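You operate a simulated robot arm through the tools that you are given. There is no shell and no other tool.

You are at the controls of a simulated two-armed robot. One attempt, no reset.

## Task
Wind all the white film on to the short grey core.
Fine: core on the large round plate, star knob tight, black arm in, turn the hand wheel till the roll is bare, arm out. Where these are worked on the way, their far stop is far enough and under half their travel is too little: black arm.

It is judged by the outcome, as a careful person would: the job done as asked, and still so three seconds after it is handed in. It fails if anything else is knocked over, pushed out of place, dropped, spilled or broken.

## Robot
Two 7-joint arms with two-finger grippers on one trunk that stands fixed in place. Base frame: the origin is at the foot of the trunk, x ahead of it, y to its left, z up. Lengths are in mm, angles in degrees, forces in N, time in s.
The left shoulder is at [84, 216, 1258], the right one opposite. With the tool pointing down near the work surface each hand reaches from about 240 to 860 mm from the base axis, measured 20 degrees to its own side. Payload 3.43 kg a hand.
The TCP of each hand is the grasp point between the finger pads, 20 mm short of the fingertips. In the tool frame z runs along the fingers and y along their closing line. The gripper opens to 124 mm; its body begins 93 mm behind the TCP.
Orientation is that of the tool frame in the base frame, as a unit quaternion [x, y, z, w]. With the fingers straight down and closing along the base's y, the tool's x points along the base's -x, its y along +y and its z along -z.

## Interface
- The arms move only by the tool step_arm. It takes "left_increments", "right_increments" or both (then of equal length, played together; a hand with none holds still); each is a list that holds one entry, the list of rows, each a list of 7 numbers: the shift along the tool's x, y, z in mm, then the turn, a rotation vector about the tool's x, y, z in degrees, then the finger opening in mm, from 0 to 124. In form: [[[dx, dy, dz, wx, wy, wz, fingers], ...]]. A call has 1 to 20 rows; each row shifts and turns the commanded pose from where the row before left it, along the tool's axes as they then stand. Each row takes 0.2 s and may step no farther than 50 mm and 8.6 degrees from the row before; otherwise, or with a gripper value out of range, the whole call is refused. Where a pose cannot be reached the arm comes as near as it can. A force on the tool above 50 N (or 10 N above the force at the start of the call, whichever is more), or a blocked arm, ends the call early, and 0.2 s more pass. The fingers move at their own pace (about 72 mm/s each) and stop on an object; they squeeze with about 44 N. The grip force told is the motor's: it shows also when the fingers shut on nothing. Time passes only in rows, and 0.2 s behind the last, so rows that do not move let the fingers close. It gives the time, the measured TCP pose, the force on the tool (base axes), the opening and the grip force at its end, in the units of the frame above (readings bear some noise), with the torque about the TCP (base axes, N m) and any sound that the robot's microphone picked up.
- Cameras (640 x 400 px; columns grow to the right, rows downward): "scene" is now at [218.1, 37.8, 1437]; the picture's right is [0.54, -0.84, 0.00], its down [-0.40, -0.26, -0.88] and it looks along [0.74, 0.48, -0.48] (base axes); focal length 327 px, centre (320, 200). "left" rides on the left gripper at [82, -14, -140] in its tool frame; the picture's right is [0.17, 0.99, 0.00], its down [-0.83, 0.14, -0.54] and it looks along [-0.53, 0.09, 0.84] (tool axes); focal length 243 px, centre (320, 200). "right" rides on the right gripper at [82, 14, -140] in its tool frame; the picture's right is [-0.17, 0.99, 0.00], its down [-0.83, -0.14, -0.54] and it looks along [-0.53, -0.09, 0.84] (tool axes); focal length 243 px, centre (320, 200). There is no depth. A picture from a camera that has moved, and an enlarged one, comes with that camera's place and axes in the base frame and with its lens. The place of the scene camera against the robot may be out by one fixed shift of up to 25 mm in any direction.
- camera(camera): a new picture of that camera. It takes no simulated time.
- slide_trunk(by): moves the trunk up (or, below 0, down) by that many mm; the arms and the scene camera ride with it, the base frame stays. It gives what a move gives, with no picture.
- head_to(pan, tilt): turns the head with the scene camera to pan (to the left, within 80 degrees either way) and tilt (down, from -29 to 69), counted from straight ahead of the robot (the tilt from the chest, where the trunk bows). It gives what a move gives.
- inspect(camera, box): a new picture of the part [left, top, right, bottom] of that camera's present view, enlarged. It takes no simulated time.
- sign_off(): hands the job in; it is judged then, once.

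Nothing tells you positions but the pictures and the camera data. Unless the task says otherwise, let go and move clear before handing in.

The tools are called after ">>>" as a command line: name --argument value ..., lists and objects as JSON in quotes. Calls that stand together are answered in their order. step_arm: Moves the arms, as the interface text tells. Its arguments: {"type":"object","properties":{"left_increments":{"type":"array","items":{"type":"array","items":{"type":"array","items":{"type":"number"}}}},"right_increments":{"type":"array","items":{"type":"array","items":{"type":"array","items":{"type":"number"}}}}},"required":[]} The other tools are called the same way: slide_trunk (by) moves the trunk up or down; head_to (pan, tilt) turns the head that bears the scene camera; camera (camera) takes a picture; inspect (camera, box) takes an enlarged picture of a part of a camera's view; sign_off () hands the job in.

At the start:

```text
time_s: 0.0
left_eef_pos: [386.7, 410.7, 1251.5]
left_tool_rot: [0.0, 1.0, 0.0, 0.0]
left_wrist_force: [-0.5, 0.8, -0.2]
left_moment: [0.04, 0.02, -0.01]
left_opening: 124.3
left_grip_force: 0.1
right_eef_pos: [428.2, 62.2, 1206.5]
right_tool_rot: [0.001, 1.0, 0.001, 0.002]
right_wrist_force: [-0.7, 0.6, 0.5]
right_moment: [0.04, 0.0, -0.03]
right_opening: 124.0
right_grip_force: 0.0
trunk travel left (down, up): [-414.0, 177.0]
head pan, tilt (commanded): [32.8, 28.7]
```

scene: 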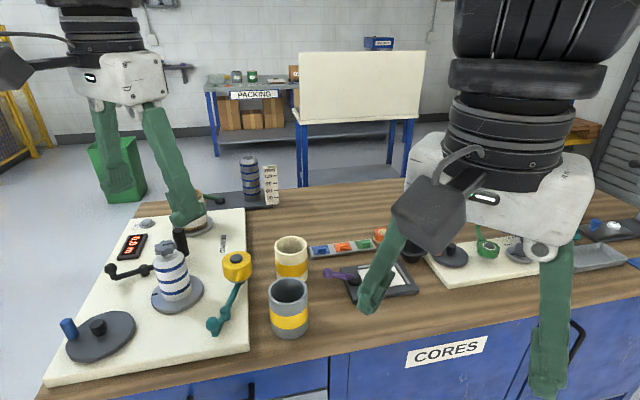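
right: 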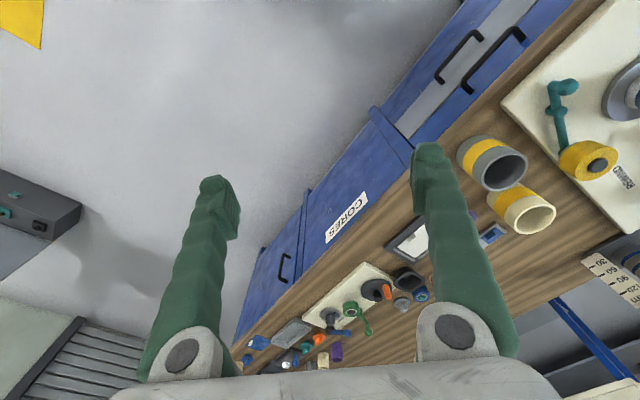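
left: 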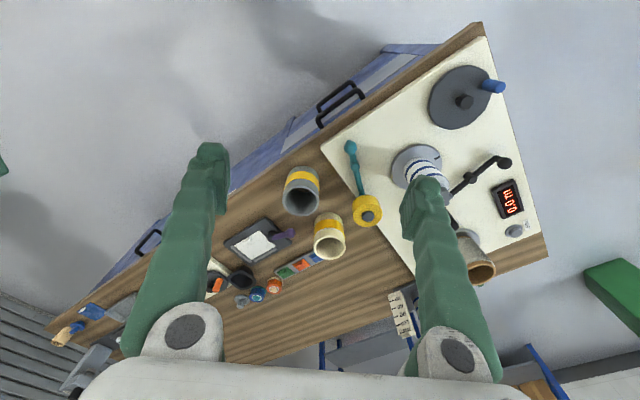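

I see a winding machine on a cream plate on the left of the bench, with a hand wheel, a spindle with a blue and white knobbed part, a yellow-topped teal lever and two cores standing to its right. I will look closer before moving anything.

>>> inspect --camera "scene" --box '[40, 180, 340, 390]'

>>> inspect --camera "left" --box '[260, 20, 560, 300]'

>>> inspect --camera "right" --box '[400, 60, 640, 260]'

>>> inspect --camera "scene" --box '[300, 180, 640, 320]'

```text
1.90 times, centred on (190, 285) of scene
camera zoom: at [218.1, 37.8, 1437.0], right [0.54, -0.84, 0.0], down [-0.4, -0.26, -0.88], along [0.74, 0.48, -0.48], focal length 622 px, centre (568, 38)
```

zoom: 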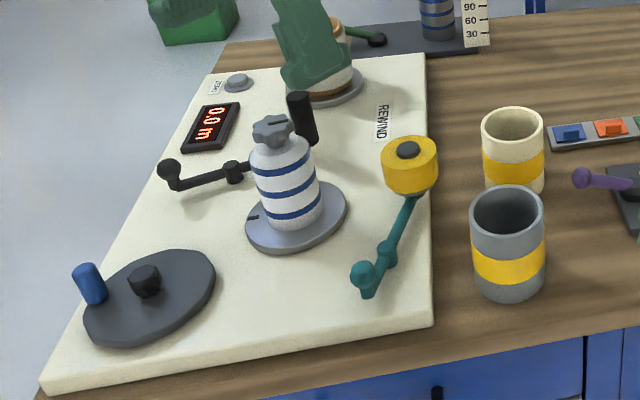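

```text
1.43 times, centred on (410, 160) of left
camera zoom: at [305.7, 397.4, 1392.3], right [-0.17, 0.99, 0.0], down [0.83, 0.14, 0.54], along [0.53, 0.09, -0.84], focal length 347 px, centre (191, 257)
```

zoom: 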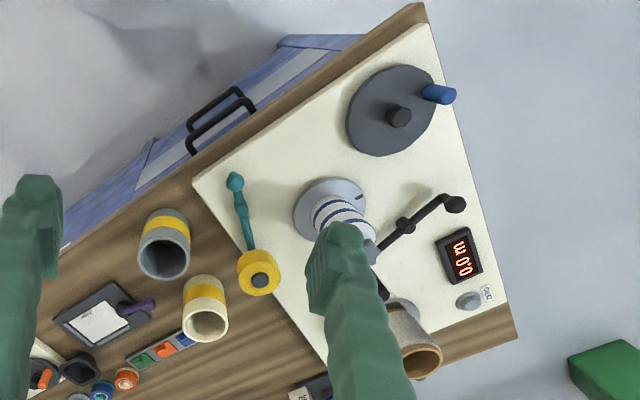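

```text
2.00 times, centred on (520, 160) of right
camera zoom: at [345.7, 75.7, 1347.1], right [0.17, 0.99, 0.0], down [0.83, -0.14, 0.54], along [0.53, -0.09, -0.84], focal length 485 px, centre (-80, 280)
```

zoom: 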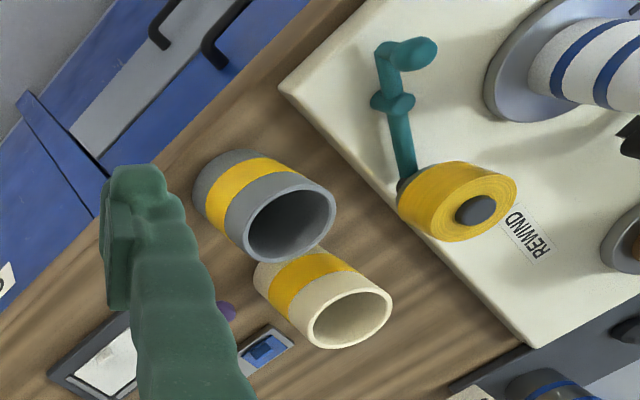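

```text
1.88 times, centred on (470, 250) of scene
camera zoom: at [218.1, 37.8, 1437.0], right [0.54, -0.84, 0.0], down [-0.4, -0.26, -0.88], along [0.74, 0.48, -0.48], focal length 615 px, centre (38, 106)
```

zoom: 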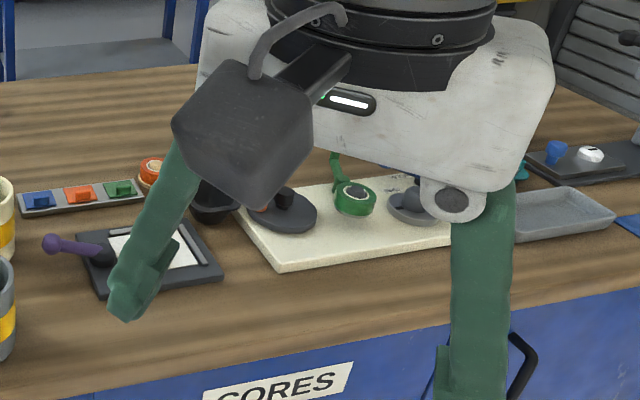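

The bench surface seems to be at about z = 800, the grey core near (630, 403) and the round plate near (535, 699). Both hands block the view, so I'll move them aside at their present height and look again.

>>> step_arm --left_increments '[[[28, 38, 0, 0, 0, 0, 124], [28, 38, 0, 0, 0, 0, 124], [28, 38, 0, 0, 0, 0, 124], [28, 38, 0, 0, 0, 0, 124], [28, 38, 0, 0, 0, 0, 124], [0, 0, 0, 0, 0, 0, 124]]]' --right_increments '[[[13, -43, 0, 0, 0, 0, 124], [13, -43, 0, 0, 0, 0, 124], [13, -43, 0, 0, 0, 0, 124], [13, -43, 0, 0, 0, 0, 124], [13, -43, 0, 0, 0, 0, 124], [13, -43, 0, 0, 0, 0, 124]]]'

>>> camera --camera "scene"

>>> camera --camera "left"

>>> camera --camera "right"

```text
time_s: 1.4
left_eef_pos: [246.1, 601.6, 1253.0]
left_tool_rot: [0.0, 1.0, 0.001, 0.002]
left_wrist_force: [-0.1, 0.4, 0.6]
left_moment: [0.04, 0.03, -0.01]
left_opening: 124.4
left_grip_force: 0.1
right_eef_pos: [348.4, -198.4, 1206.0]
right_tool_rot: [0.001, 1.0, 0.002, 0.001]
right_wrist_force: [0.1, 0.8, -0.3]
right_moment: [0.05, -0.04, 0.05]
right_opening: 123.8
right_grip_force: 0.0
trunk travel left (down, up): [-414.0, 177.0]
head pan, tilt (commanded): [32.8, 28.7]
```

```text
taken
camera scene: at [217.6, 35.5, 1437.1], right [0.54, -0.84, 0.0], down [-0.4, -0.26, -0.88], along [0.74, 0.48, -0.48], focal length 327 px, centre (320, 200)
```

scene: 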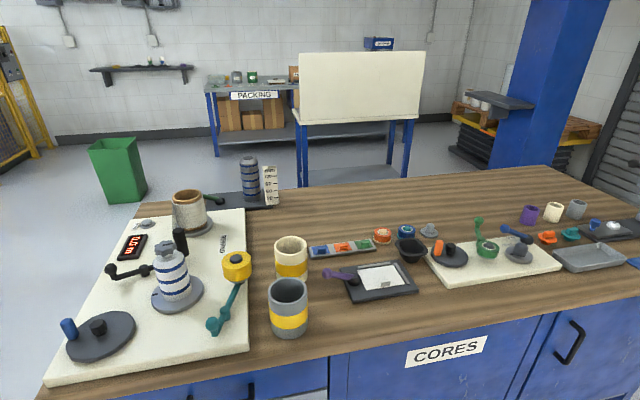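

```text
taken
camera left: at [164.6, 586.3, 1392.7], right [-0.17, 0.99, 0.0], down [0.83, 0.14, 0.54], along [0.53, 0.09, -0.84], focal length 243 px, centre (320, 200)
```

left: 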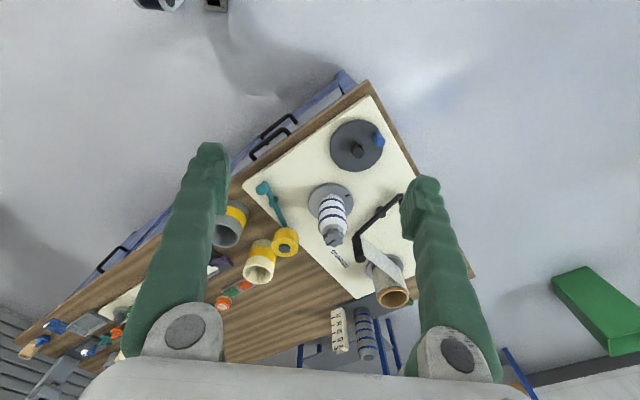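

```text
taken
camera right: at [265.6, -184.0, 1345.4], right [0.17, 0.99, 0.0], down [0.83, -0.14, 0.54], along [0.53, -0.09, -0.84], focal length 243 px, centre (320, 200)
```

right: 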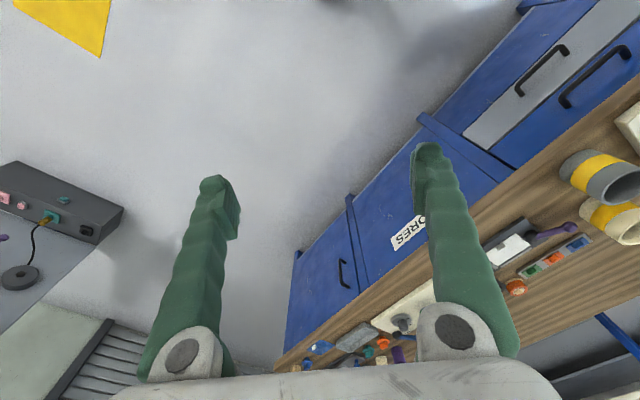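

The view is clear now. There is a second, smaller machine further right with small cores, so I'll inspect both to make sure which grey core is the short one.

>>> inspect --camera "scene" --box '[90, 180, 250, 280]'

>>> inspect --camera "scene" --box '[50, 230, 210, 360]'

>>> inspect --camera "scene" --box '[200, 220, 340, 345]'

>>> inspect --camera "scene" --box '[380, 180, 640, 300]'

>>> inspect --camera "left" --box '[240, 90, 440, 310]'

```text
4.00 times, centred on (170, 230) of scene
camera zoom: at [217.6, 35.5, 1437.1], right [0.54, -0.84, 0.0], down [-0.4, -0.26, -0.88], along [0.74, 0.48, -0.48], focal length 1307 px, centre (920, 80)
```

zoom: 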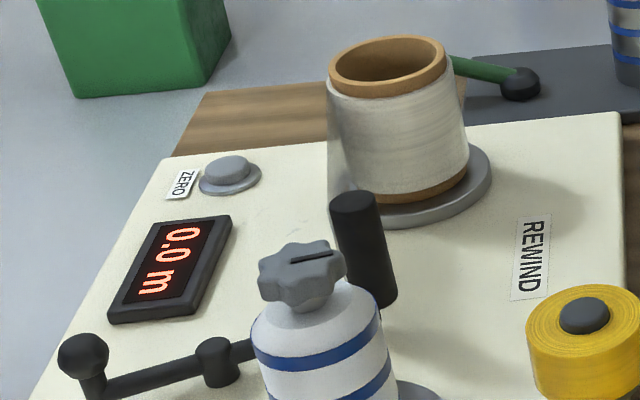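

```text
3.08 times, centred on (130, 295) of scene
camera zoom: at [217.6, 35.5, 1437.1], right [0.54, -0.84, 0.0], down [-0.4, -0.26, -0.88], along [0.74, 0.48, -0.48], focal length 1005 px, centre (905, -92)
```

zoom: 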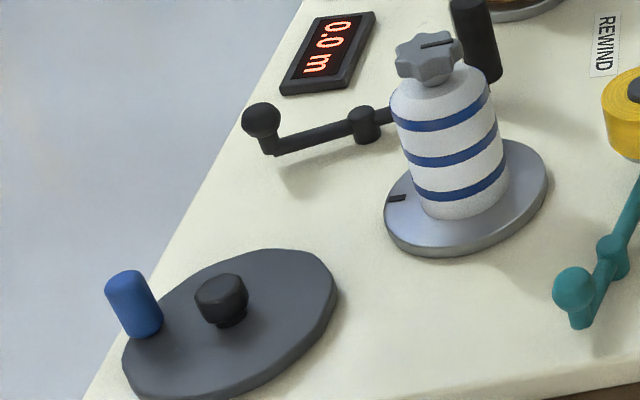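

```text
3.20 times, centred on (270, 282) of scene
camera zoom: at [217.6, 35.5, 1437.1], right [0.54, -0.84, 0.0], down [-0.4, -0.26, -0.88], along [0.74, 0.48, -0.48], focal length 1045 px, centre (480, -64)
```

zoom: 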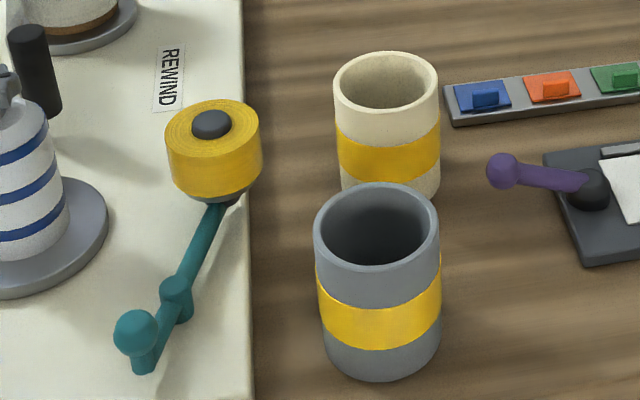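

```text
2.46 times, centred on (510, 240) of scene
camera zoom: at [217.6, 35.5, 1437.1], right [0.54, -0.84, 0.0], down [-0.4, -0.26, -0.88], along [0.74, 0.48, -0.48], focal length 804 px, centre (-148, 102)
```

zoom: 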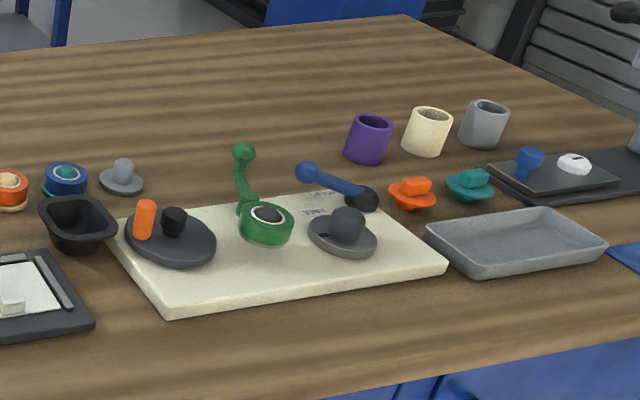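

```text
1.82 times, centred on (340, 200) of left
camera zoom: at [164.6, 586.3, 1392.7], right [-0.17, 0.99, 0.0], down [0.83, 0.14, 0.54], along [0.53, 0.09, -0.84], focal length 441 px, centre (284, 200)
```

zoom: 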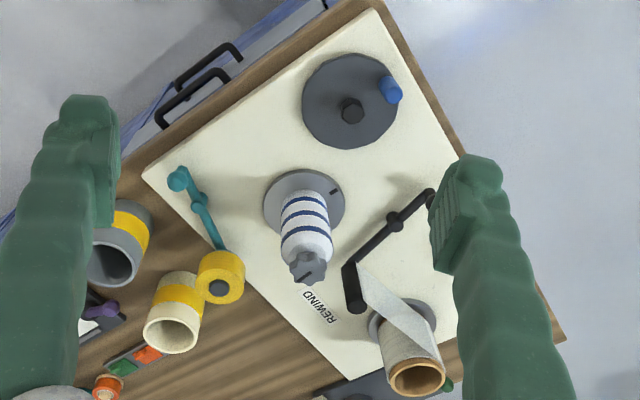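

The machine on the left has the white roll, the black arm with its roller, the striped mandrel with a grey star knob on the round plate, and a dark hand wheel with a blue handle. The grey core with the yellow band is the only reachable grey core that could fit over the mandrel. I'll bring the left camera closer over the machine for better measurements.

>>> step_arm --left_increments '[[[-13.5, 9.5, 43, 0, 0, 0, 124], [-13.5, 9.5, 43, 0, 0, 0, 124], [-13.5, 9.5, 43, 0, 0, 0, 124], [-13.5, 9.5, 43, 0, 0, 0, 124], [0, 0, 0, 0, 0, 0, 124]]]'

>>> camera --camera "left"

>>> inspect --camera "left" --box '[220, 60, 420, 200]'

>>> inspect --camera "left" --box '[220, 180, 440, 340]'

```text
time_s: 2.6
left_eef_pos: [301.2, 639.5, 1081.3]
left_tool_rot: [0.0, 1.0, 0.001, 0.001]
left_wrist_force: [-0.3, -0.1, 0.0]
left_moment: [0.06, 0.01, -0.01]
left_opening: 124.2
left_grip_force: 0.1
right_eef_pos: [348.3, -196.5, 1205.3]
right_tool_rot: [0.002, 1.0, 0.002, 0.002]
right_wrist_force: [-0.5, 0.5, 0.2]
right_moment: [0.02, 0.01, 0.0]
right_opening: 123.9
right_grip_force: 0.1
trunk travel left (down, up): [-414.0, 177.0]
head pan, tilt (commanded): [32.8, 28.7]
```

```text
taken
camera left: at [218.5, 625.2, 1220.4], right [-0.17, 0.99, 0.0], down [0.83, 0.14, 0.54], along [0.53, 0.09, -0.84], focal length 243 px, centre (320, 200)
```

left: 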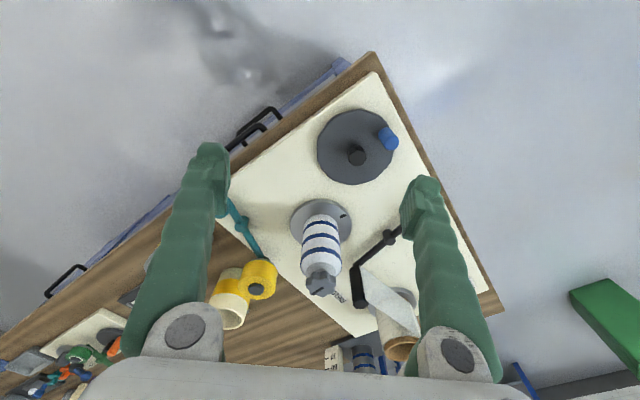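

```text
2.86 times, centred on (320, 130) of left
camera zoom: at [218.5, 625.2, 1220.4], right [-0.17, 0.99, 0.0], down [0.83, 0.14, 0.54], along [0.53, 0.09, -0.84], focal length 693 px, centre (320, 400)
```

zoom: 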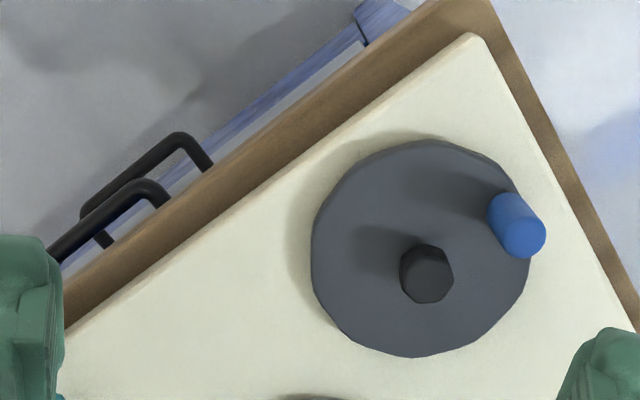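

```text
2.50 times, centred on (330, 260) of left
camera zoom: at [218.5, 625.2, 1220.4], right [-0.17, 0.99, 0.0], down [0.83, 0.14, 0.54], along [0.53, 0.09, -0.84], focal length 606 px, centre (295, 50)
```

zoom: 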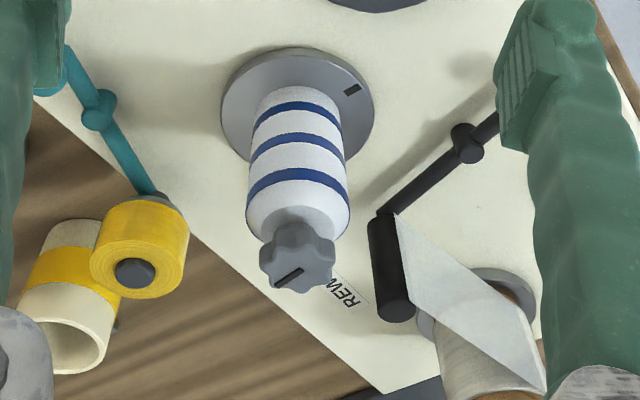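

The plate centre comes out near (520, 679) with its top at about z = 829, and the knob top at about z = 975. The grey core's rim is near (634, 404, 888). I'll hover the left hand over the core, well above it, to check the alignment.

>>> step_arm --left_increments '[[[-37, -26.2, 6.8, 0, 0, 0, 124], [-37, -26.2, 6.8, 0, 0, 0, 124], [-37, -26.2, 6.8, 0, 0, 0, 124], [-37, -26.2, 6.8, 0, 0, 0, 124], [-37, -26.2, 6.8, 0, 0, 0, 124], [-37, -26.2, 6.8, 0, 0, 0, 124], [-37, -26.2, 6.8, 0, 0, 0, 124], [-37, -26.2, 6.8, 0, 0, 0, 124], [-37, -26.2, 6.8, 0, 0, 0, 124], [0, 0, 0, 0, 0, 0, 124]]]'

>>> camera --camera "left"

>>> camera --camera "scene"

```text
time_s: 4.8
left_eef_pos: [633.2, 404.1, 1019.4]
left_tool_rot: [0.0, 1.0, -0.001, 0.001]
left_wrist_force: [-1.1, 1.0, -0.1]
left_moment: [-0.01, -0.02, -0.02]
left_opening: 123.9
left_grip_force: 0.0
right_eef_pos: [348.5, -195.2, 1205.4]
right_tool_rot: [0.002, 1.0, 0.001, 0.002]
right_wrist_force: [-0.3, -0.5, 0.7]
right_moment: [0.01, -0.02, -0.04]
right_opening: 124.1
right_grip_force: 0.1
trunk travel left (down, up): [-414.0, 177.0]
head pan, tilt (commanded): [32.8, 28.7]
```

```text
taken
camera left: at [551.2, 389.7, 1159.2], right [-0.17, 0.99, 0.0], down [0.83, 0.14, 0.54], along [0.53, 0.09, -0.84], focal length 243 px, centre (320, 200)
```

left: 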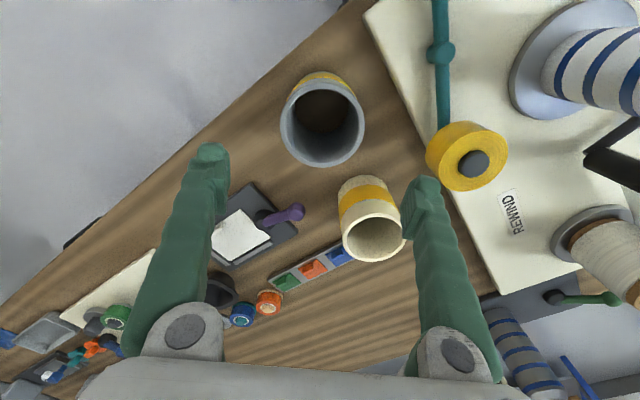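

```text
taken
camera scene: at [216.9, 38.6, 1437.2], right [0.54, -0.84, 0.0], down [-0.4, -0.26, -0.88], along [0.74, 0.48, -0.48], focal length 327 px, centre (320, 200)
```

scene: 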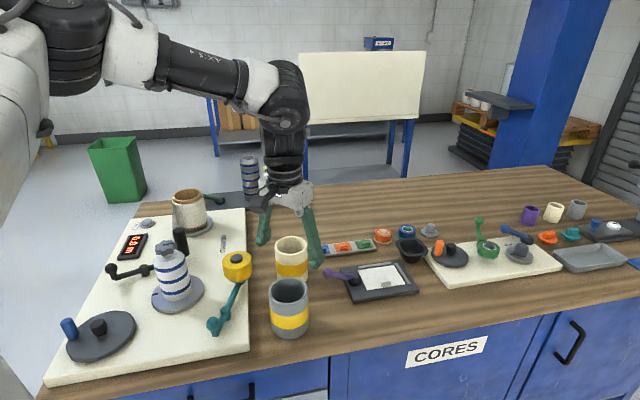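

The core's rim centre looks to be about 20 mm nearer the robot than my hand. I'll shift back and lower slightly, then recheck.

>>> step_arm --left_increments '[[[21, -1, 10, 0, 0, 0, 124], [0, 0, 20, 0, 0, 0, 124], [0, 0, 0, 0, 0, 0, 124]]]'

>>> inspect --camera "left" --box '[200, 60, 440, 210]'

>>> inspect --camera "scene" --box '[230, 170, 360, 350]'

```text
time_s: 5.6
left_eef_pos: [613.3, 402.2, 989.0]
left_tool_rot: [0.0, 1.0, 0.0, 0.0]
left_wrist_force: [0.3, 0.8, -0.2]
left_moment: [-0.01, 0.01, -0.01]
left_opening: 124.0
left_grip_force: 0.1
right_eef_pos: [350.1, -194.4, 1206.7]
right_tool_rot: [0.002, 1.0, 0.001, 0.001]
right_wrist_force: [0.3, 0.7, -0.6]
right_moment: [0.02, 0.02, -0.01]
right_opening: 124.1
right_grip_force: 0.1
trunk travel left (down, up): [-414.0, 177.0]
head pan, tilt (commanded): [32.8, 28.7]
```

```text
2.67 times, centred on (320, 135) of left
camera zoom: at [531.3, 388.6, 1129.1], right [-0.17, 0.99, 0.0], down [0.83, 0.14, 0.54], along [0.53, 0.09, -0.84], focal length 647 px, centre (320, 373)
```

zoom: 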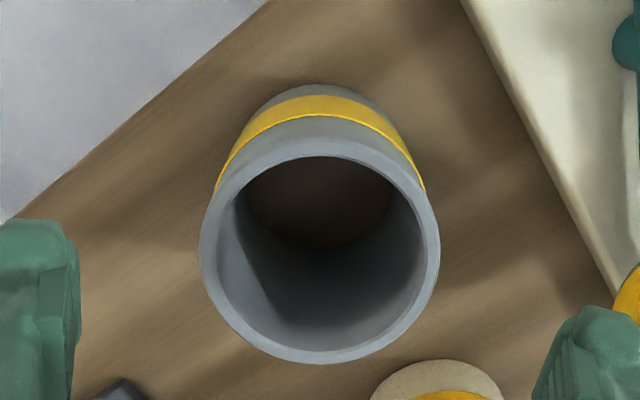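

```text
2.22 times, centred on (295, 260) of scene
camera zoom: at [218.1, 37.5, 1437.0], right [0.54, -0.84, 0.0], down [-0.4, -0.26, -0.88], along [0.74, 0.48, -0.48], focal length 726 px, centre (376, 67)
```

zoom: 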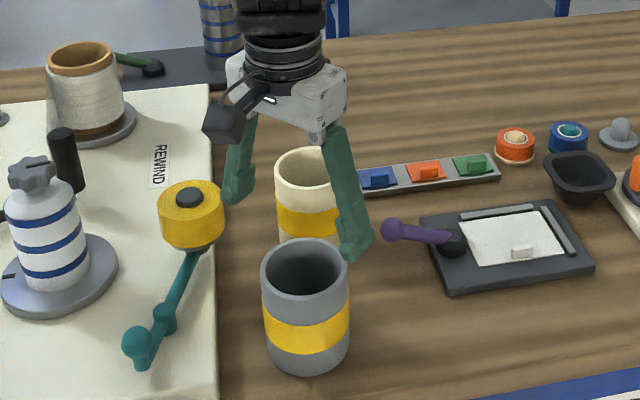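

The core is centred sideways, but it's about 6 mm farther in x than the hand, with its rim at about z = 907. I'll correct x and lower with the fingers open around it.

>>> step_arm --left_increments '[[[-6, 1.3, 0, 0, 0, 0, 124], [0, 0, 30, 0, 0, 0, 124], [0, 0, 30, 0, 0, 0, 124], [0, 0, 20, 0, 0, 0, 124], [0, 0, 0, 0, 0, 0, 124]]]'

>>> camera --camera "left"

>>> inspect --camera "scene" --box '[230, 170, 360, 350]'

```text
time_s: 6.8
left_eef_pos: [618.4, 403.3, 909.5]
left_tool_rot: [0.001, 1.0, 0.001, 0.0]
left_wrist_force: [1.7, -0.4, 0.3]
left_moment: [0.02, 0.0, -0.02]
left_opening: 124.0
left_grip_force: 0.2
right_eef_pos: [348.8, -195.9, 1207.1]
right_tool_rot: [0.001, 1.0, 0.001, 0.001]
right_wrist_force: [-0.2, -0.2, 0.2]
right_moment: [-0.02, -0.02, 0.04]
right_opening: 124.3
right_grip_force: 0.1
trunk travel left (down, up): [-414.0, 177.0]
head pan, tilt (commanded): [32.8, 28.7]
```

```text
taken
camera left: at [537.7, 390.0, 1049.0], right [-0.17, 0.99, 0.0], down [0.83, 0.14, 0.54], along [0.53, 0.09, -0.84], focal length 243 px, centre (320, 200)
```

left: 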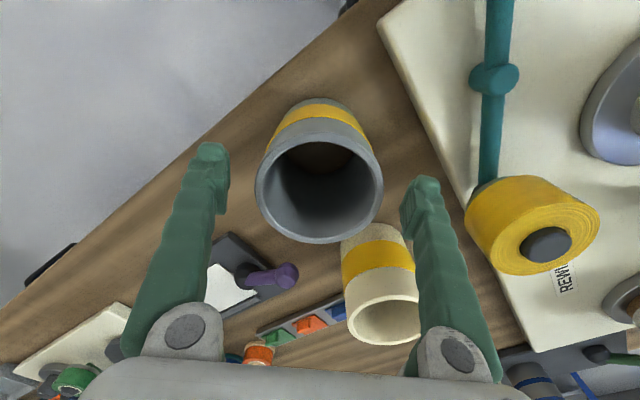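

```text
2.22 times, centred on (295, 260) of scene
camera zoom: at [217.9, 37.9, 1437.0], right [0.54, -0.84, 0.0], down [-0.4, -0.26, -0.88], along [0.74, 0.48, -0.48], focal length 726 px, centre (376, 67)
```

zoom: 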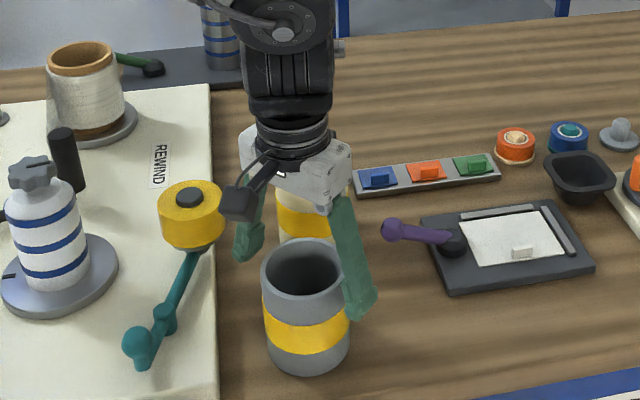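

>>> inspect --camera "left" --box '[200, 90, 440, 250]'

```text
2.50 times, centred on (320, 170) of left
camera zoom: at [537.7, 390.0, 1049.0], right [-0.17, 0.99, 0.0], down [0.83, 0.14, 0.54], along [0.53, 0.09, -0.84], focal length 606 px, centre (320, 275)
```

zoom: 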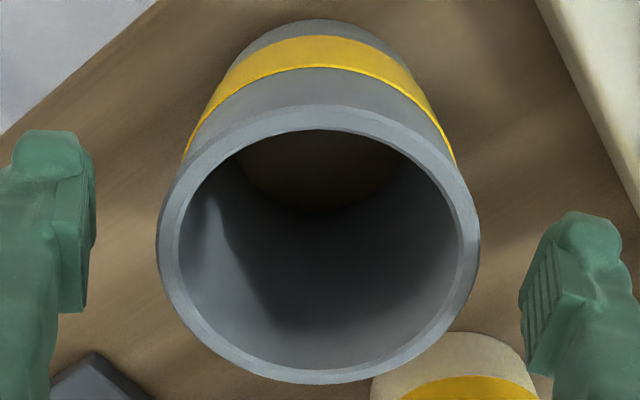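

The core is inside the fingers, centred to a couple of millimetres, with the rim level with the grasp point. I'll nudge forward slightly, lower 22 mm and close.

>>> step_arm --left_increments '[[[-1.5, -0.3, 11, 0, 0, 0, 124], [0, 0, 11, 0, 0, 0, 124], [0, 0, 0, 0, 0, 0, 124], [0, 0, 0, 0, 0, 0, 70], [0, 0, 0, 0, 0, 0, 70], [0, 0, 0, 0, 0, 0, 70], [0, 0, 0, 0, 0, 0, 70]]]'

>>> inspect --camera "left" --box '[160, 90, 480, 290]'

```text
time_s: 8.4
left_eef_pos: [621.0, 404.0, 888.1]
left_tool_rot: [0.0, 1.0, 0.0, -0.001]
left_wrist_force: [-0.6, -0.1, 1.8]
left_moment: [0.17, 0.03, -0.06]
left_opening: 92.2
left_grip_force: 43.8
right_eef_pos: [349.4, -195.9, 1206.8]
right_tool_rot: [0.002, 1.0, 0.001, 0.002]
right_wrist_force: [-0.4, 0.4, 0.5]
right_moment: [0.01, 0.0, 0.01]
right_opening: 124.1
right_grip_force: 0.0
trunk travel left (down, up): [-414.0, 177.0]
head pan, tilt (commanded): [32.8, 28.7]
```

```text
2.00 times, centred on (320, 190) of left
camera zoom: at [539.1, 389.3, 1027.3], right [-0.17, 0.99, 0.0], down [0.83, 0.14, 0.54], along [0.53, 0.09, -0.84], focal length 485 px, centre (320, 220)
```

zoom: 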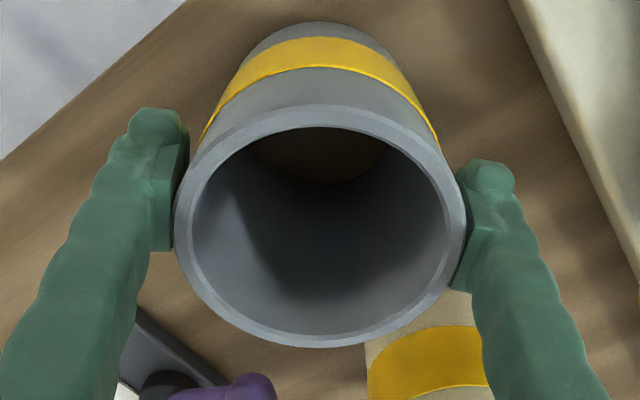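

The opening reads 92 mm, so the core is a bit larger than I took it, and its axis sits about 5 mm forward of the finger centre. I'll open, move forward 5 mm and grip again so it's centred.

>>> step_arm --left_increments '[[[0, 0, 0, 0, 0, 0, 115], [0, 0, 0, 0, 0, 0, 115], [-5, 0, 0, 0, 0, 0, 115], [0, 0, 0, 0, 0, 0, 115], [0, 0, 0, 0, 0, 0, 70], [0, 0, 0, 0, 0, 0, 70], [0, 0, 0, 0, 0, 0, 70], [0, 0, 0, 0, 0, 0, 70]]]'

>>> inspect --camera "left" --box '[160, 90, 480, 290]'

```text
time_s: 10.2
left_eef_pos: [626.1, 403.5, 888.7]
left_tool_rot: [0.0, 1.0, 0.0, 0.0]
left_wrist_force: [-1.4, -0.4, 1.5]
left_moment: [0.05, -0.04, 0.02]
left_opening: 92.0
left_grip_force: 44.2
right_eef_pos: [349.1, -194.9, 1206.3]
right_tool_rot: [0.002, 1.0, 0.001, 0.002]
right_wrist_force: [-0.1, -0.2, -0.6]
right_moment: [-0.01, 0.02, 0.0]
right_opening: 123.9
right_grip_force: 0.1
trunk travel left (down, up): [-414.0, 177.0]
head pan, tilt (commanded): [32.8, 28.7]
```

```text
2.00 times, centred on (320, 190) of left
camera zoom: at [544.3, 389.4, 1027.4], right [-0.17, 0.99, 0.0], down [0.83, 0.14, 0.54], along [0.53, 0.09, -0.84], focal length 485 px, centre (320, 220)
```

zoom: 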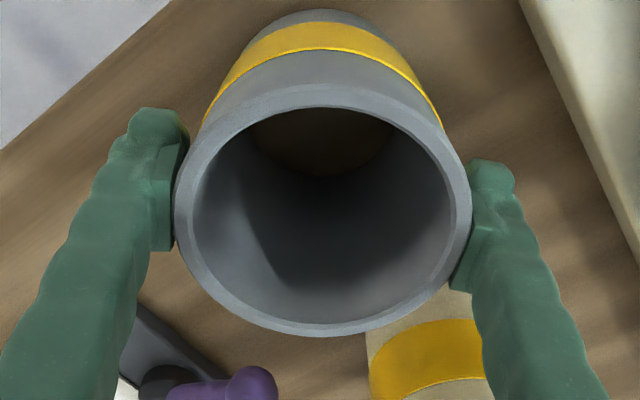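

The core is now gripped on its axis, with the rim about 17 mm above the grasp point. I'll lift it straight up about 210 mm, then move partway toward the mandrel for a better fix on the mandrel's axis.

>>> step_arm --left_increments '[[[0, 0, -20, 0, 0, 0, 70], [0, 0, -38, 0, 0, 0, 70], [0, 0, -38, 0, 0, 0, 70], [0, 0, -38, 0, 0, 0, 70], [0, 0, -38, 0, 0, 0, 70], [0, 0, -38, 0, 0, 0, 70], [0, 0, 0, 0, 0, 0, 70], [16, 38, 0, 0, 0, 0, 70], [16, 38, 0, 0, 0, 0, 70], [16, 38, 0, 0, 0, 0, 70], [16, 38, 0, 0, 0, 0, 70], [0, 0, 0, 0, 0, 0, 70]]]'

>>> camera --camera "left"

>>> inspect --camera "left" --box '[340, 40, 540, 190]'

>>> camera --camera "scene"

```text
time_s: 12.8
left_eef_pos: [563.4, 555.6, 1098.9]
left_tool_rot: [-0.001, 1.0, 0.0, 0.0]
left_wrist_force: [0.9, 0.6, -1.6]
left_moment: [0.02, -0.04, -0.03]
left_opening: 92.1
left_grip_force: 44.0
right_eef_pos: [350.7, -197.0, 1206.3]
right_tool_rot: [0.001, 1.0, 0.002, 0.001]
right_wrist_force: [0.1, 0.7, -0.1]
right_moment: [0.03, -0.02, -0.03]
right_opening: 124.1
right_grip_force: 0.1
trunk travel left (down, up): [-414.0, 177.0]
head pan, tilt (commanded): [32.8, 28.7]
```

```text
taken
camera left: at [480.4, 541.6, 1238.1], right [-0.17, 0.99, 0.0], down [0.83, 0.14, 0.54], along [0.53, 0.09, -0.84], focal length 243 px, centre (320, 200)
```

left: 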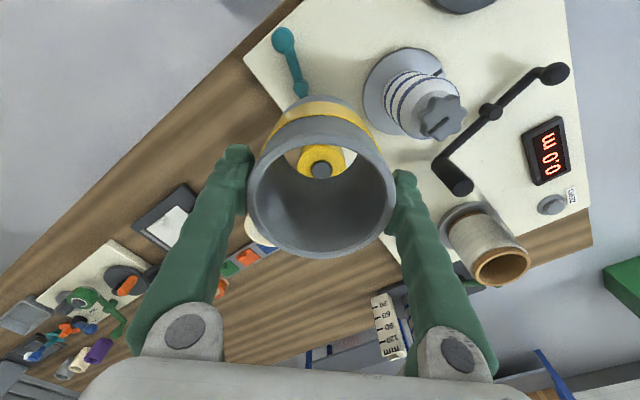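

```text
2.67 times, centred on (440, 115) of left
camera zoom: at [480.4, 541.6, 1238.1], right [-0.17, 0.99, 0.0], down [0.83, 0.14, 0.54], along [0.53, 0.09, -0.84], focal length 647 px, centre (0, 427)
```

zoom: 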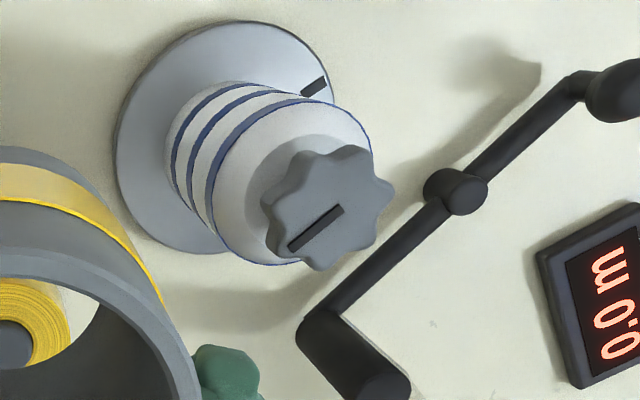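

```text
taken
camera scene: at [219.0, 36.9, 1436.9], right [0.54, -0.84, 0.0], down [-0.4, -0.26, -0.88], along [0.74, 0.48, -0.48], focal length 327 px, centre (320, 200)
```

scene: 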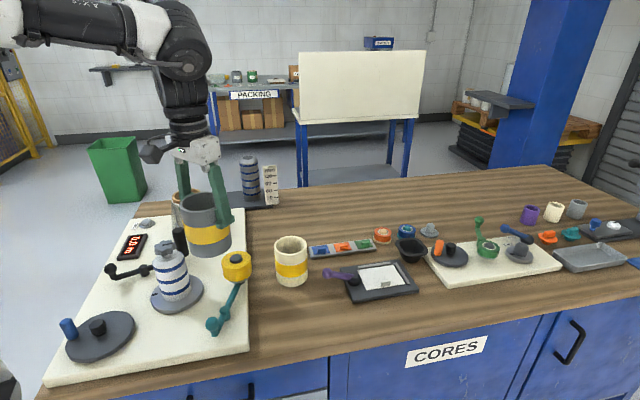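

From this view the mandrel axis works out at about (523.5, 681), with the plate at z = 830 and the knob top near 978. I'll move the core directly over it, still 35 mm clear of the knob, and check again.

>>> step_arm --left_increments '[[[13, 41.8, 0, 0, 0, 0, 70], [13, 41.8, 0, 0, 0, 0, 70], [13, 41.8, 0, 0, 0, 0, 70], [0, 0, 0, 0, 0, 0, 70]]]'

>>> camera --camera "left"

>>> inspect --camera "left" --box '[220, 80, 420, 280]'

>>> inspect --camera "scene" --box '[80, 120, 260, 340]'

```text
time_s: 13.8
left_eef_pos: [523.1, 682.1, 1097.7]
left_tool_rot: [0.001, 1.0, 0.0, -0.001]
left_wrist_force: [-0.8, -0.1, -1.2]
left_moment: [0.02, -0.01, 0.0]
left_opening: 92.5
left_grip_force: 43.9
right_eef_pos: [349.4, -194.9, 1205.3]
right_tool_rot: [0.001, 1.0, 0.001, 0.001]
right_wrist_force: [-0.6, -0.5, -0.4]
right_moment: [0.0, 0.0, 0.02]
right_opening: 123.8
right_grip_force: 0.0
trunk travel left (down, up): [-414.0, 177.0]
head pan, tilt (commanded): [32.8, 28.7]
```

```text
taken
camera left: at [441.1, 667.5, 1237.8], right [-0.17, 0.99, 0.0], down [0.83, 0.14, 0.54], along [0.53, 0.09, -0.84], focal length 243 px, centre (320, 200)
```

left: 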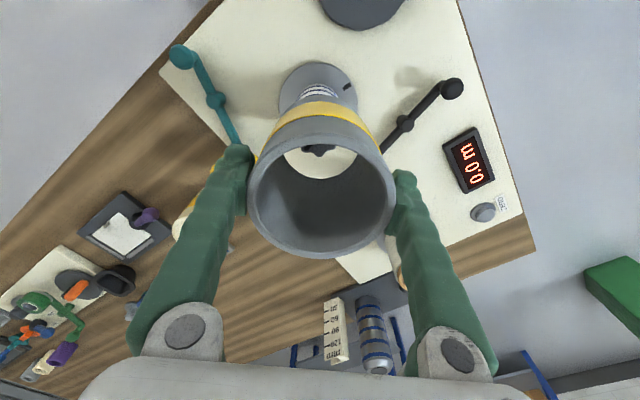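

```text
2.00 times, centred on (320, 180) of left
camera zoom: at [441.1, 667.5, 1237.8], right [-0.17, 0.99, 0.0], down [0.83, 0.14, 0.54], along [0.53, 0.09, -0.84], focal length 485 px, centre (320, 240)
```

zoom: 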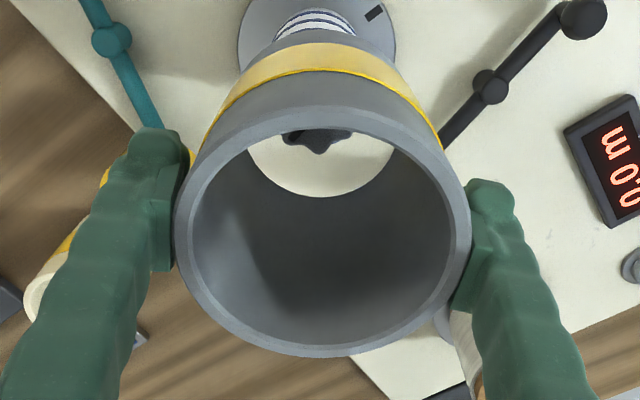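

```text
1.82 times, centred on (170, 230) of scene
camera zoom: at [218.3, 37.7, 1436.9], right [0.54, -0.84, 0.0], down [-0.4, -0.26, -0.88], along [0.74, 0.48, -0.48], focal length 594 px, centre (593, 146)
```

zoom: 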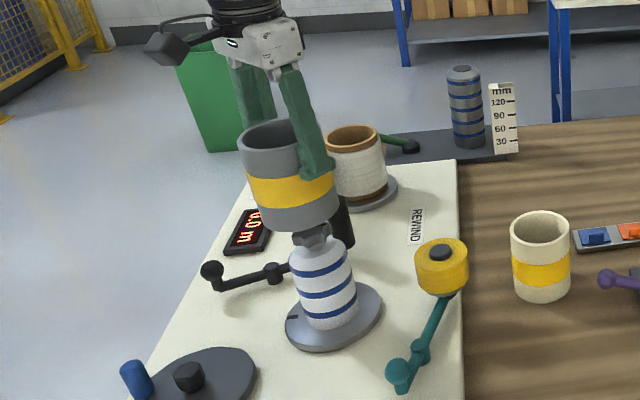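

Through the core's bore I can see the knob, which sits about 2 mm to the −y side of the core's axis. I'll shift −2 mm in y and lower the core so just the knob enters the bore.

>>> step_arm --left_increments '[[[0, -2, 0, 0, 0, 0, 70], [0, 0, 20, 0, 0, 0, 70], [0, 0, 20, 0, 0, 0, 70], [0, 0, 14, 0, 0, 0, 70], [0, 0, 0, 0, 0, 0, 70]]]'

>>> inspect --camera "left" --box '[220, 80, 420, 280]'

>>> inspect --camera "scene" --box '[100, 160, 260, 330]'

```text
time_s: 15.0
left_eef_pos: [523.9, 679.0, 1043.6]
left_tool_rot: [0.0, 1.0, 0.0, 0.0]
left_wrist_force: [-0.1, 0.2, -2.1]
left_moment: [0.01, 0.0, -0.02]
left_opening: 92.3
left_grip_force: 44.7
right_eef_pos: [349.9, -194.8, 1207.4]
right_tool_rot: [0.002, 1.0, 0.001, 0.002]
right_wrist_force: [-0.3, -0.3, 0.4]
right_moment: [0.02, 0.01, 0.0]
right_opening: 124.1
right_grip_force: 0.0
trunk travel left (down, up): [-414.0, 177.0]
head pan, tilt (commanded): [32.8, 28.7]
```

```text
2.00 times, centred on (320, 180) of left
camera zoom: at [441.5, 664.8, 1183.2], right [-0.17, 0.99, 0.0], down [0.83, 0.14, 0.54], along [0.53, 0.09, -0.84], focal length 485 px, centre (320, 240)
```

zoom: 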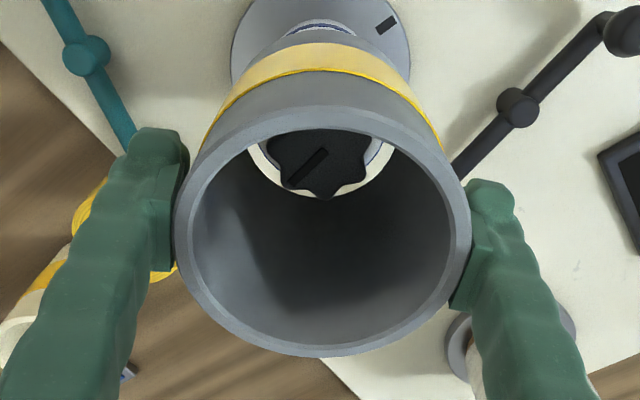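

```text
2.35 times, centred on (180, 245) of scene
camera zoom: at [218.3, 37.9, 1437.0], right [0.54, -0.84, 0.0], down [-0.4, -0.26, -0.88], along [0.74, 0.48, -0.48], focal length 769 px, centre (649, 94)
```

zoom: 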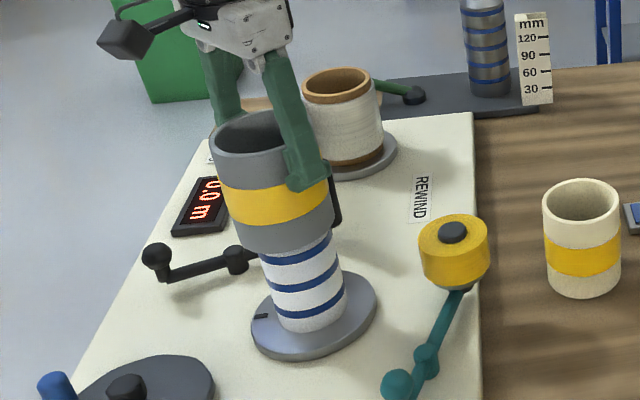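

The knob sits well centred inside the bore. I'll lower slowly in small steps onto the mandrel and watch the force.

>>> step_arm --left_increments '[[[0, -0.7, 6, 0, 0, 0, 70], [0, 0, 6, 0, 0, 0, 70], [0, 0, 6, 0, 0, 0, 70], [0, 0, 6, 0, 0, 0, 70], [0, 0, 6, 0, 0, 0, 70], [0, 0, 0, 0, 0, 0, 70]]]'

>>> inspect --camera "left" --box '[220, 80, 420, 280]'

>>> inspect --camera "scene" --box '[100, 160, 260, 330]'

```text
time_s: 16.4
left_eef_pos: [522.9, 678.4, 1012.9]
left_tool_rot: [0.001, 1.0, 0.001, 0.0]
left_wrist_force: [-0.9, -0.5, -2.0]
left_moment: [-0.03, 0.0, -0.05]
left_opening: 92.4
left_grip_force: 44.3
right_eef_pos: [349.8, -195.9, 1206.0]
right_tool_rot: [0.002, 1.0, 0.001, 0.002]
right_wrist_force: [-0.2, -0.6, -0.3]
right_moment: [0.01, 0.02, 0.0]
right_opening: 124.0
right_grip_force: 0.1
trunk travel left (down, up): [-414.0, 177.0]
head pan, tilt (commanded): [32.8, 28.7]
```

```text
2.00 times, centred on (320, 180) of left
camera zoom: at [441.4, 664.3, 1153.0], right [-0.17, 0.99, 0.0], down [0.83, 0.14, 0.54], along [0.53, 0.09, -0.84], focal length 485 px, centre (320, 240)
```

zoom: 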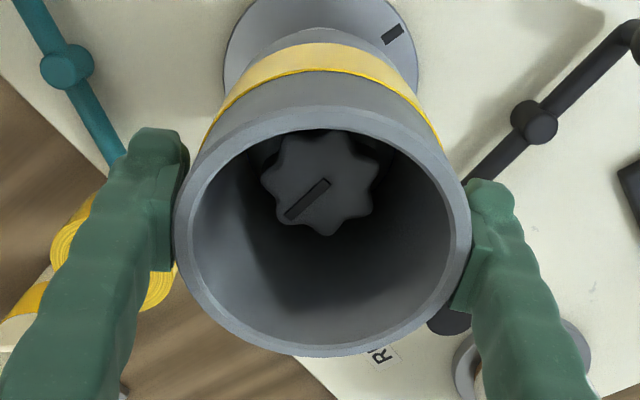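

```text
2.35 times, centred on (180, 245) of scene
camera zoom: at [218.2, 37.9, 1437.0], right [0.54, -0.84, 0.0], down [-0.4, -0.26, -0.88], along [0.74, 0.48, -0.48], focal length 769 px, centre (649, 94)
```

zoom: 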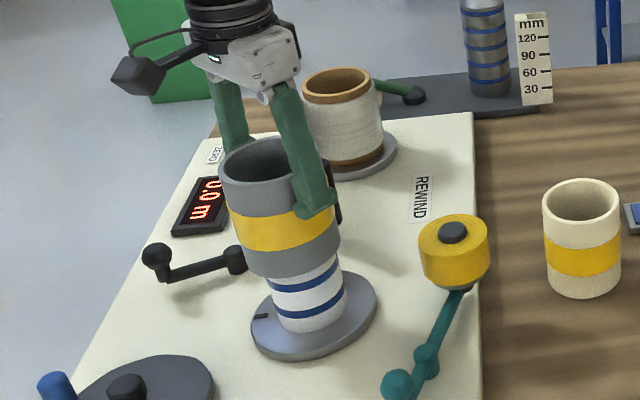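

The core has gone over the mandrel top with no contact force. I'll continue down toward the plate.

>>> step_arm --left_increments '[[[0, 0, 10, 0, 0, 0, 70], [0, 0, 10, 0, 0, 0, 70], [0, 0, 10, 0, 0, 0, 70], [0, 0, 10, 0, 0, 0, 70], [0, 0, 10, 0, 0, 0, 70], [0, 0, 10, 0, 0, 0, 70], [0, 0, 10, 0, 0, 0, 70], [0, 0, 10, 0, 0, 0, 70], [0, 0, 0, 0, 0, 0, 70]]]'

>>> inspect --camera "left" --box '[220, 80, 420, 280]'

>>> inspect --camera "scene" --box '[100, 160, 260, 330]'

```text
time_s: 18.4
left_eef_pos: [523.6, 677.8, 932.5]
left_tool_rot: [-0.001, 1.0, 0.0, 0.0]
left_wrist_force: [-0.2, 0.5, -2.2]
left_moment: [0.0, -0.04, 0.02]
left_opening: 92.0
left_grip_force: 43.6
right_eef_pos: [349.8, -195.5, 1205.9]
right_tool_rot: [0.002, 1.0, 0.001, 0.001]
right_wrist_force: [-0.4, 0.0, 0.1]
right_moment: [-0.01, -0.01, -0.01]
right_opening: 123.7
right_grip_force: 0.1
trunk travel left (down, up): [-414.0, 177.0]
head pan, tilt (commanded): [32.8, 28.7]
```

```text
2.00 times, centred on (320, 180) of left
camera zoom: at [441.1, 664.4, 1072.6], right [-0.17, 0.99, 0.0], down [0.83, 0.14, 0.54], along [0.53, 0.09, -0.84], focal length 485 px, centre (320, 240)
```

zoom: 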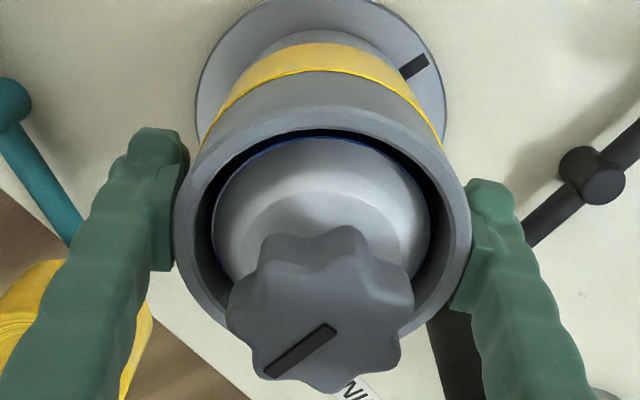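

```text
2.35 times, centred on (180, 245) of scene
camera zoom: at [218.2, 37.9, 1437.0], right [0.54, -0.84, 0.0], down [-0.4, -0.26, -0.88], along [0.74, 0.48, -0.48], focal length 769 px, centre (649, 94)
```

zoom: 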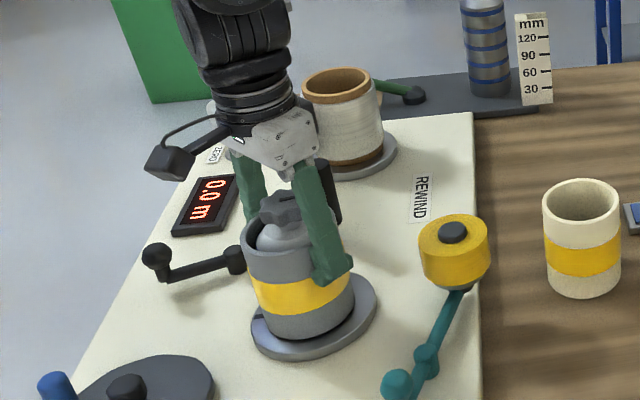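

The core is almost down, with the mandrel evenly centred in its bore. I'll lower in 3 mm steps until it touches the plate.

>>> step_arm --left_increments '[[[0, 0, 3, 0, 0, 0, 70], [0, 0, 3, 0, 0, 0, 70], [0, 0, 3, 0, 0, 0, 70], [0, 0, 3, 0, 0, 0, 70], [0, 0, 0, 0, 0, 0, 70]]]'

>>> inspect --camera "scene" --box '[130, 220, 230, 330]'

```text
time_s: 19.4
left_eef_pos: [527.8, 679.0, 930.1]
left_tool_rot: [-0.001, 1.0, 0.004, 0.007]
left_wrist_force: [-9.0, -1.1, 29.4]
left_moment: [-0.15, 0.11, -0.02]
left_opening: 92.4
left_grip_force: 43.8
right_eef_pos: [348.4, -197.0, 1206.0]
right_tool_rot: [0.001, 1.0, 0.002, 0.003]
right_wrist_force: [-0.6, 0.2, -0.4]
right_moment: [-0.02, 0.01, -0.03]
right_opening: 124.2
right_grip_force: 0.1
trunk travel left (down, up): [-414.0, 177.0]
head pan, tilt (commanded): [32.8, 28.7]
stopped in row 5 (left hand): the force on the tool passed its limit at 51 N (the readings are from after the stop); the commanded pose is now the measured one
```

```text
3.64 times, centred on (180, 275) of scene
camera zoom: at [216.0, 35.7, 1437.3], right [0.54, -0.84, 0.0], down [-0.4, -0.26, -0.88], along [0.74, 0.48, -0.48], focal length 1188 px, centre (829, -73)
```

zoom: 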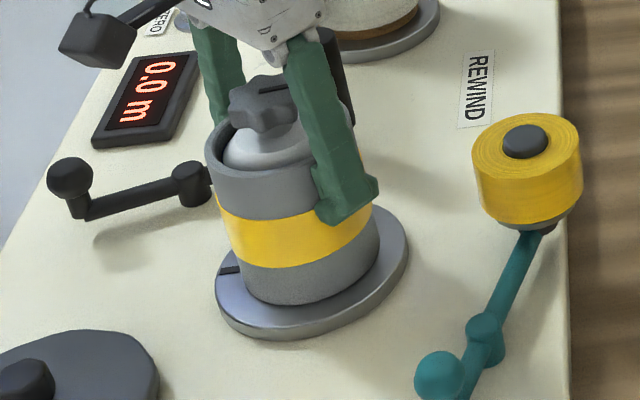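

The move stopped on contact with the tool at z = 930. I need to see whether the core is resting on the plate or caught on something.

>>> inspect --camera "scene" --box '[140, 260, 220, 315]'

>>> camera --camera "left"

>>> inspect --camera "left" --box '[220, 70, 420, 270]'

>>> inspect --camera "right" --box '[440, 0, 640, 260]'

```text
7.27 times, centred on (180, 288) of scene
camera zoom: at [216.0, 35.7, 1437.3], right [0.54, -0.84, 0.0], down [-0.4, -0.26, -0.88], along [0.74, 0.48, -0.48], focal length 2376 px, centre (1338, -436)
```

zoom: 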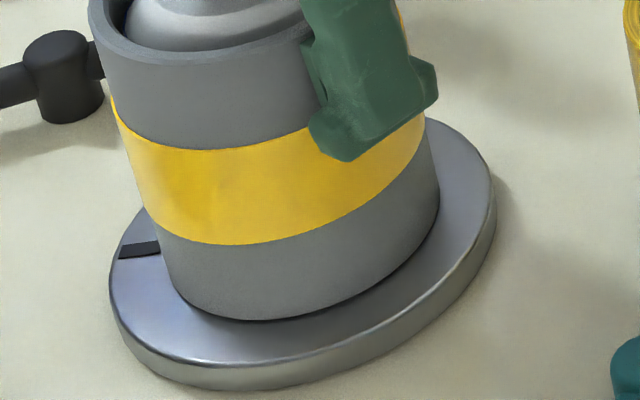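

```text
taken
camera left: at [443.4, 663.4, 1068.0], right [-0.17, 0.99, 0.01], down [0.82, 0.14, 0.55], along [0.54, 0.1, -0.83], focal length 243 px, centre (320, 200)
```

left: 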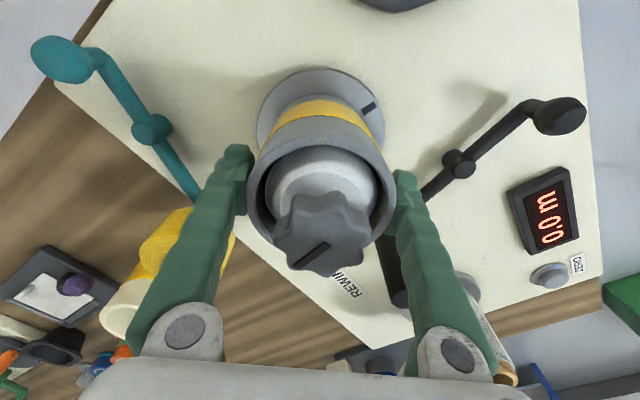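

```text
2.00 times, centred on (320, 170) of left
camera zoom: at [443.4, 663.4, 1068.0], right [-0.17, 0.99, 0.01], down [0.82, 0.14, 0.55], along [0.54, 0.1, -0.83], focal length 485 px, centre (320, 260)
```

zoom: 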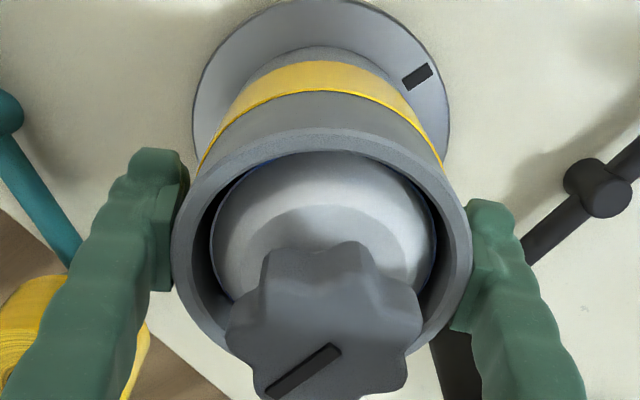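

```text
1.54 times, centred on (540, 130) of right
camera zoom: at [264.4, -183.3, 1345.8], right [0.17, 0.99, 0.0], down [0.83, -0.14, 0.54], along [0.54, -0.09, -0.84], focal length 373 px, centre (-18, 308)
```

zoom: 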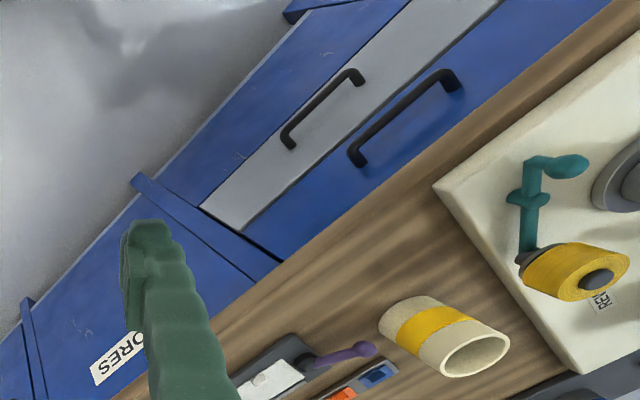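

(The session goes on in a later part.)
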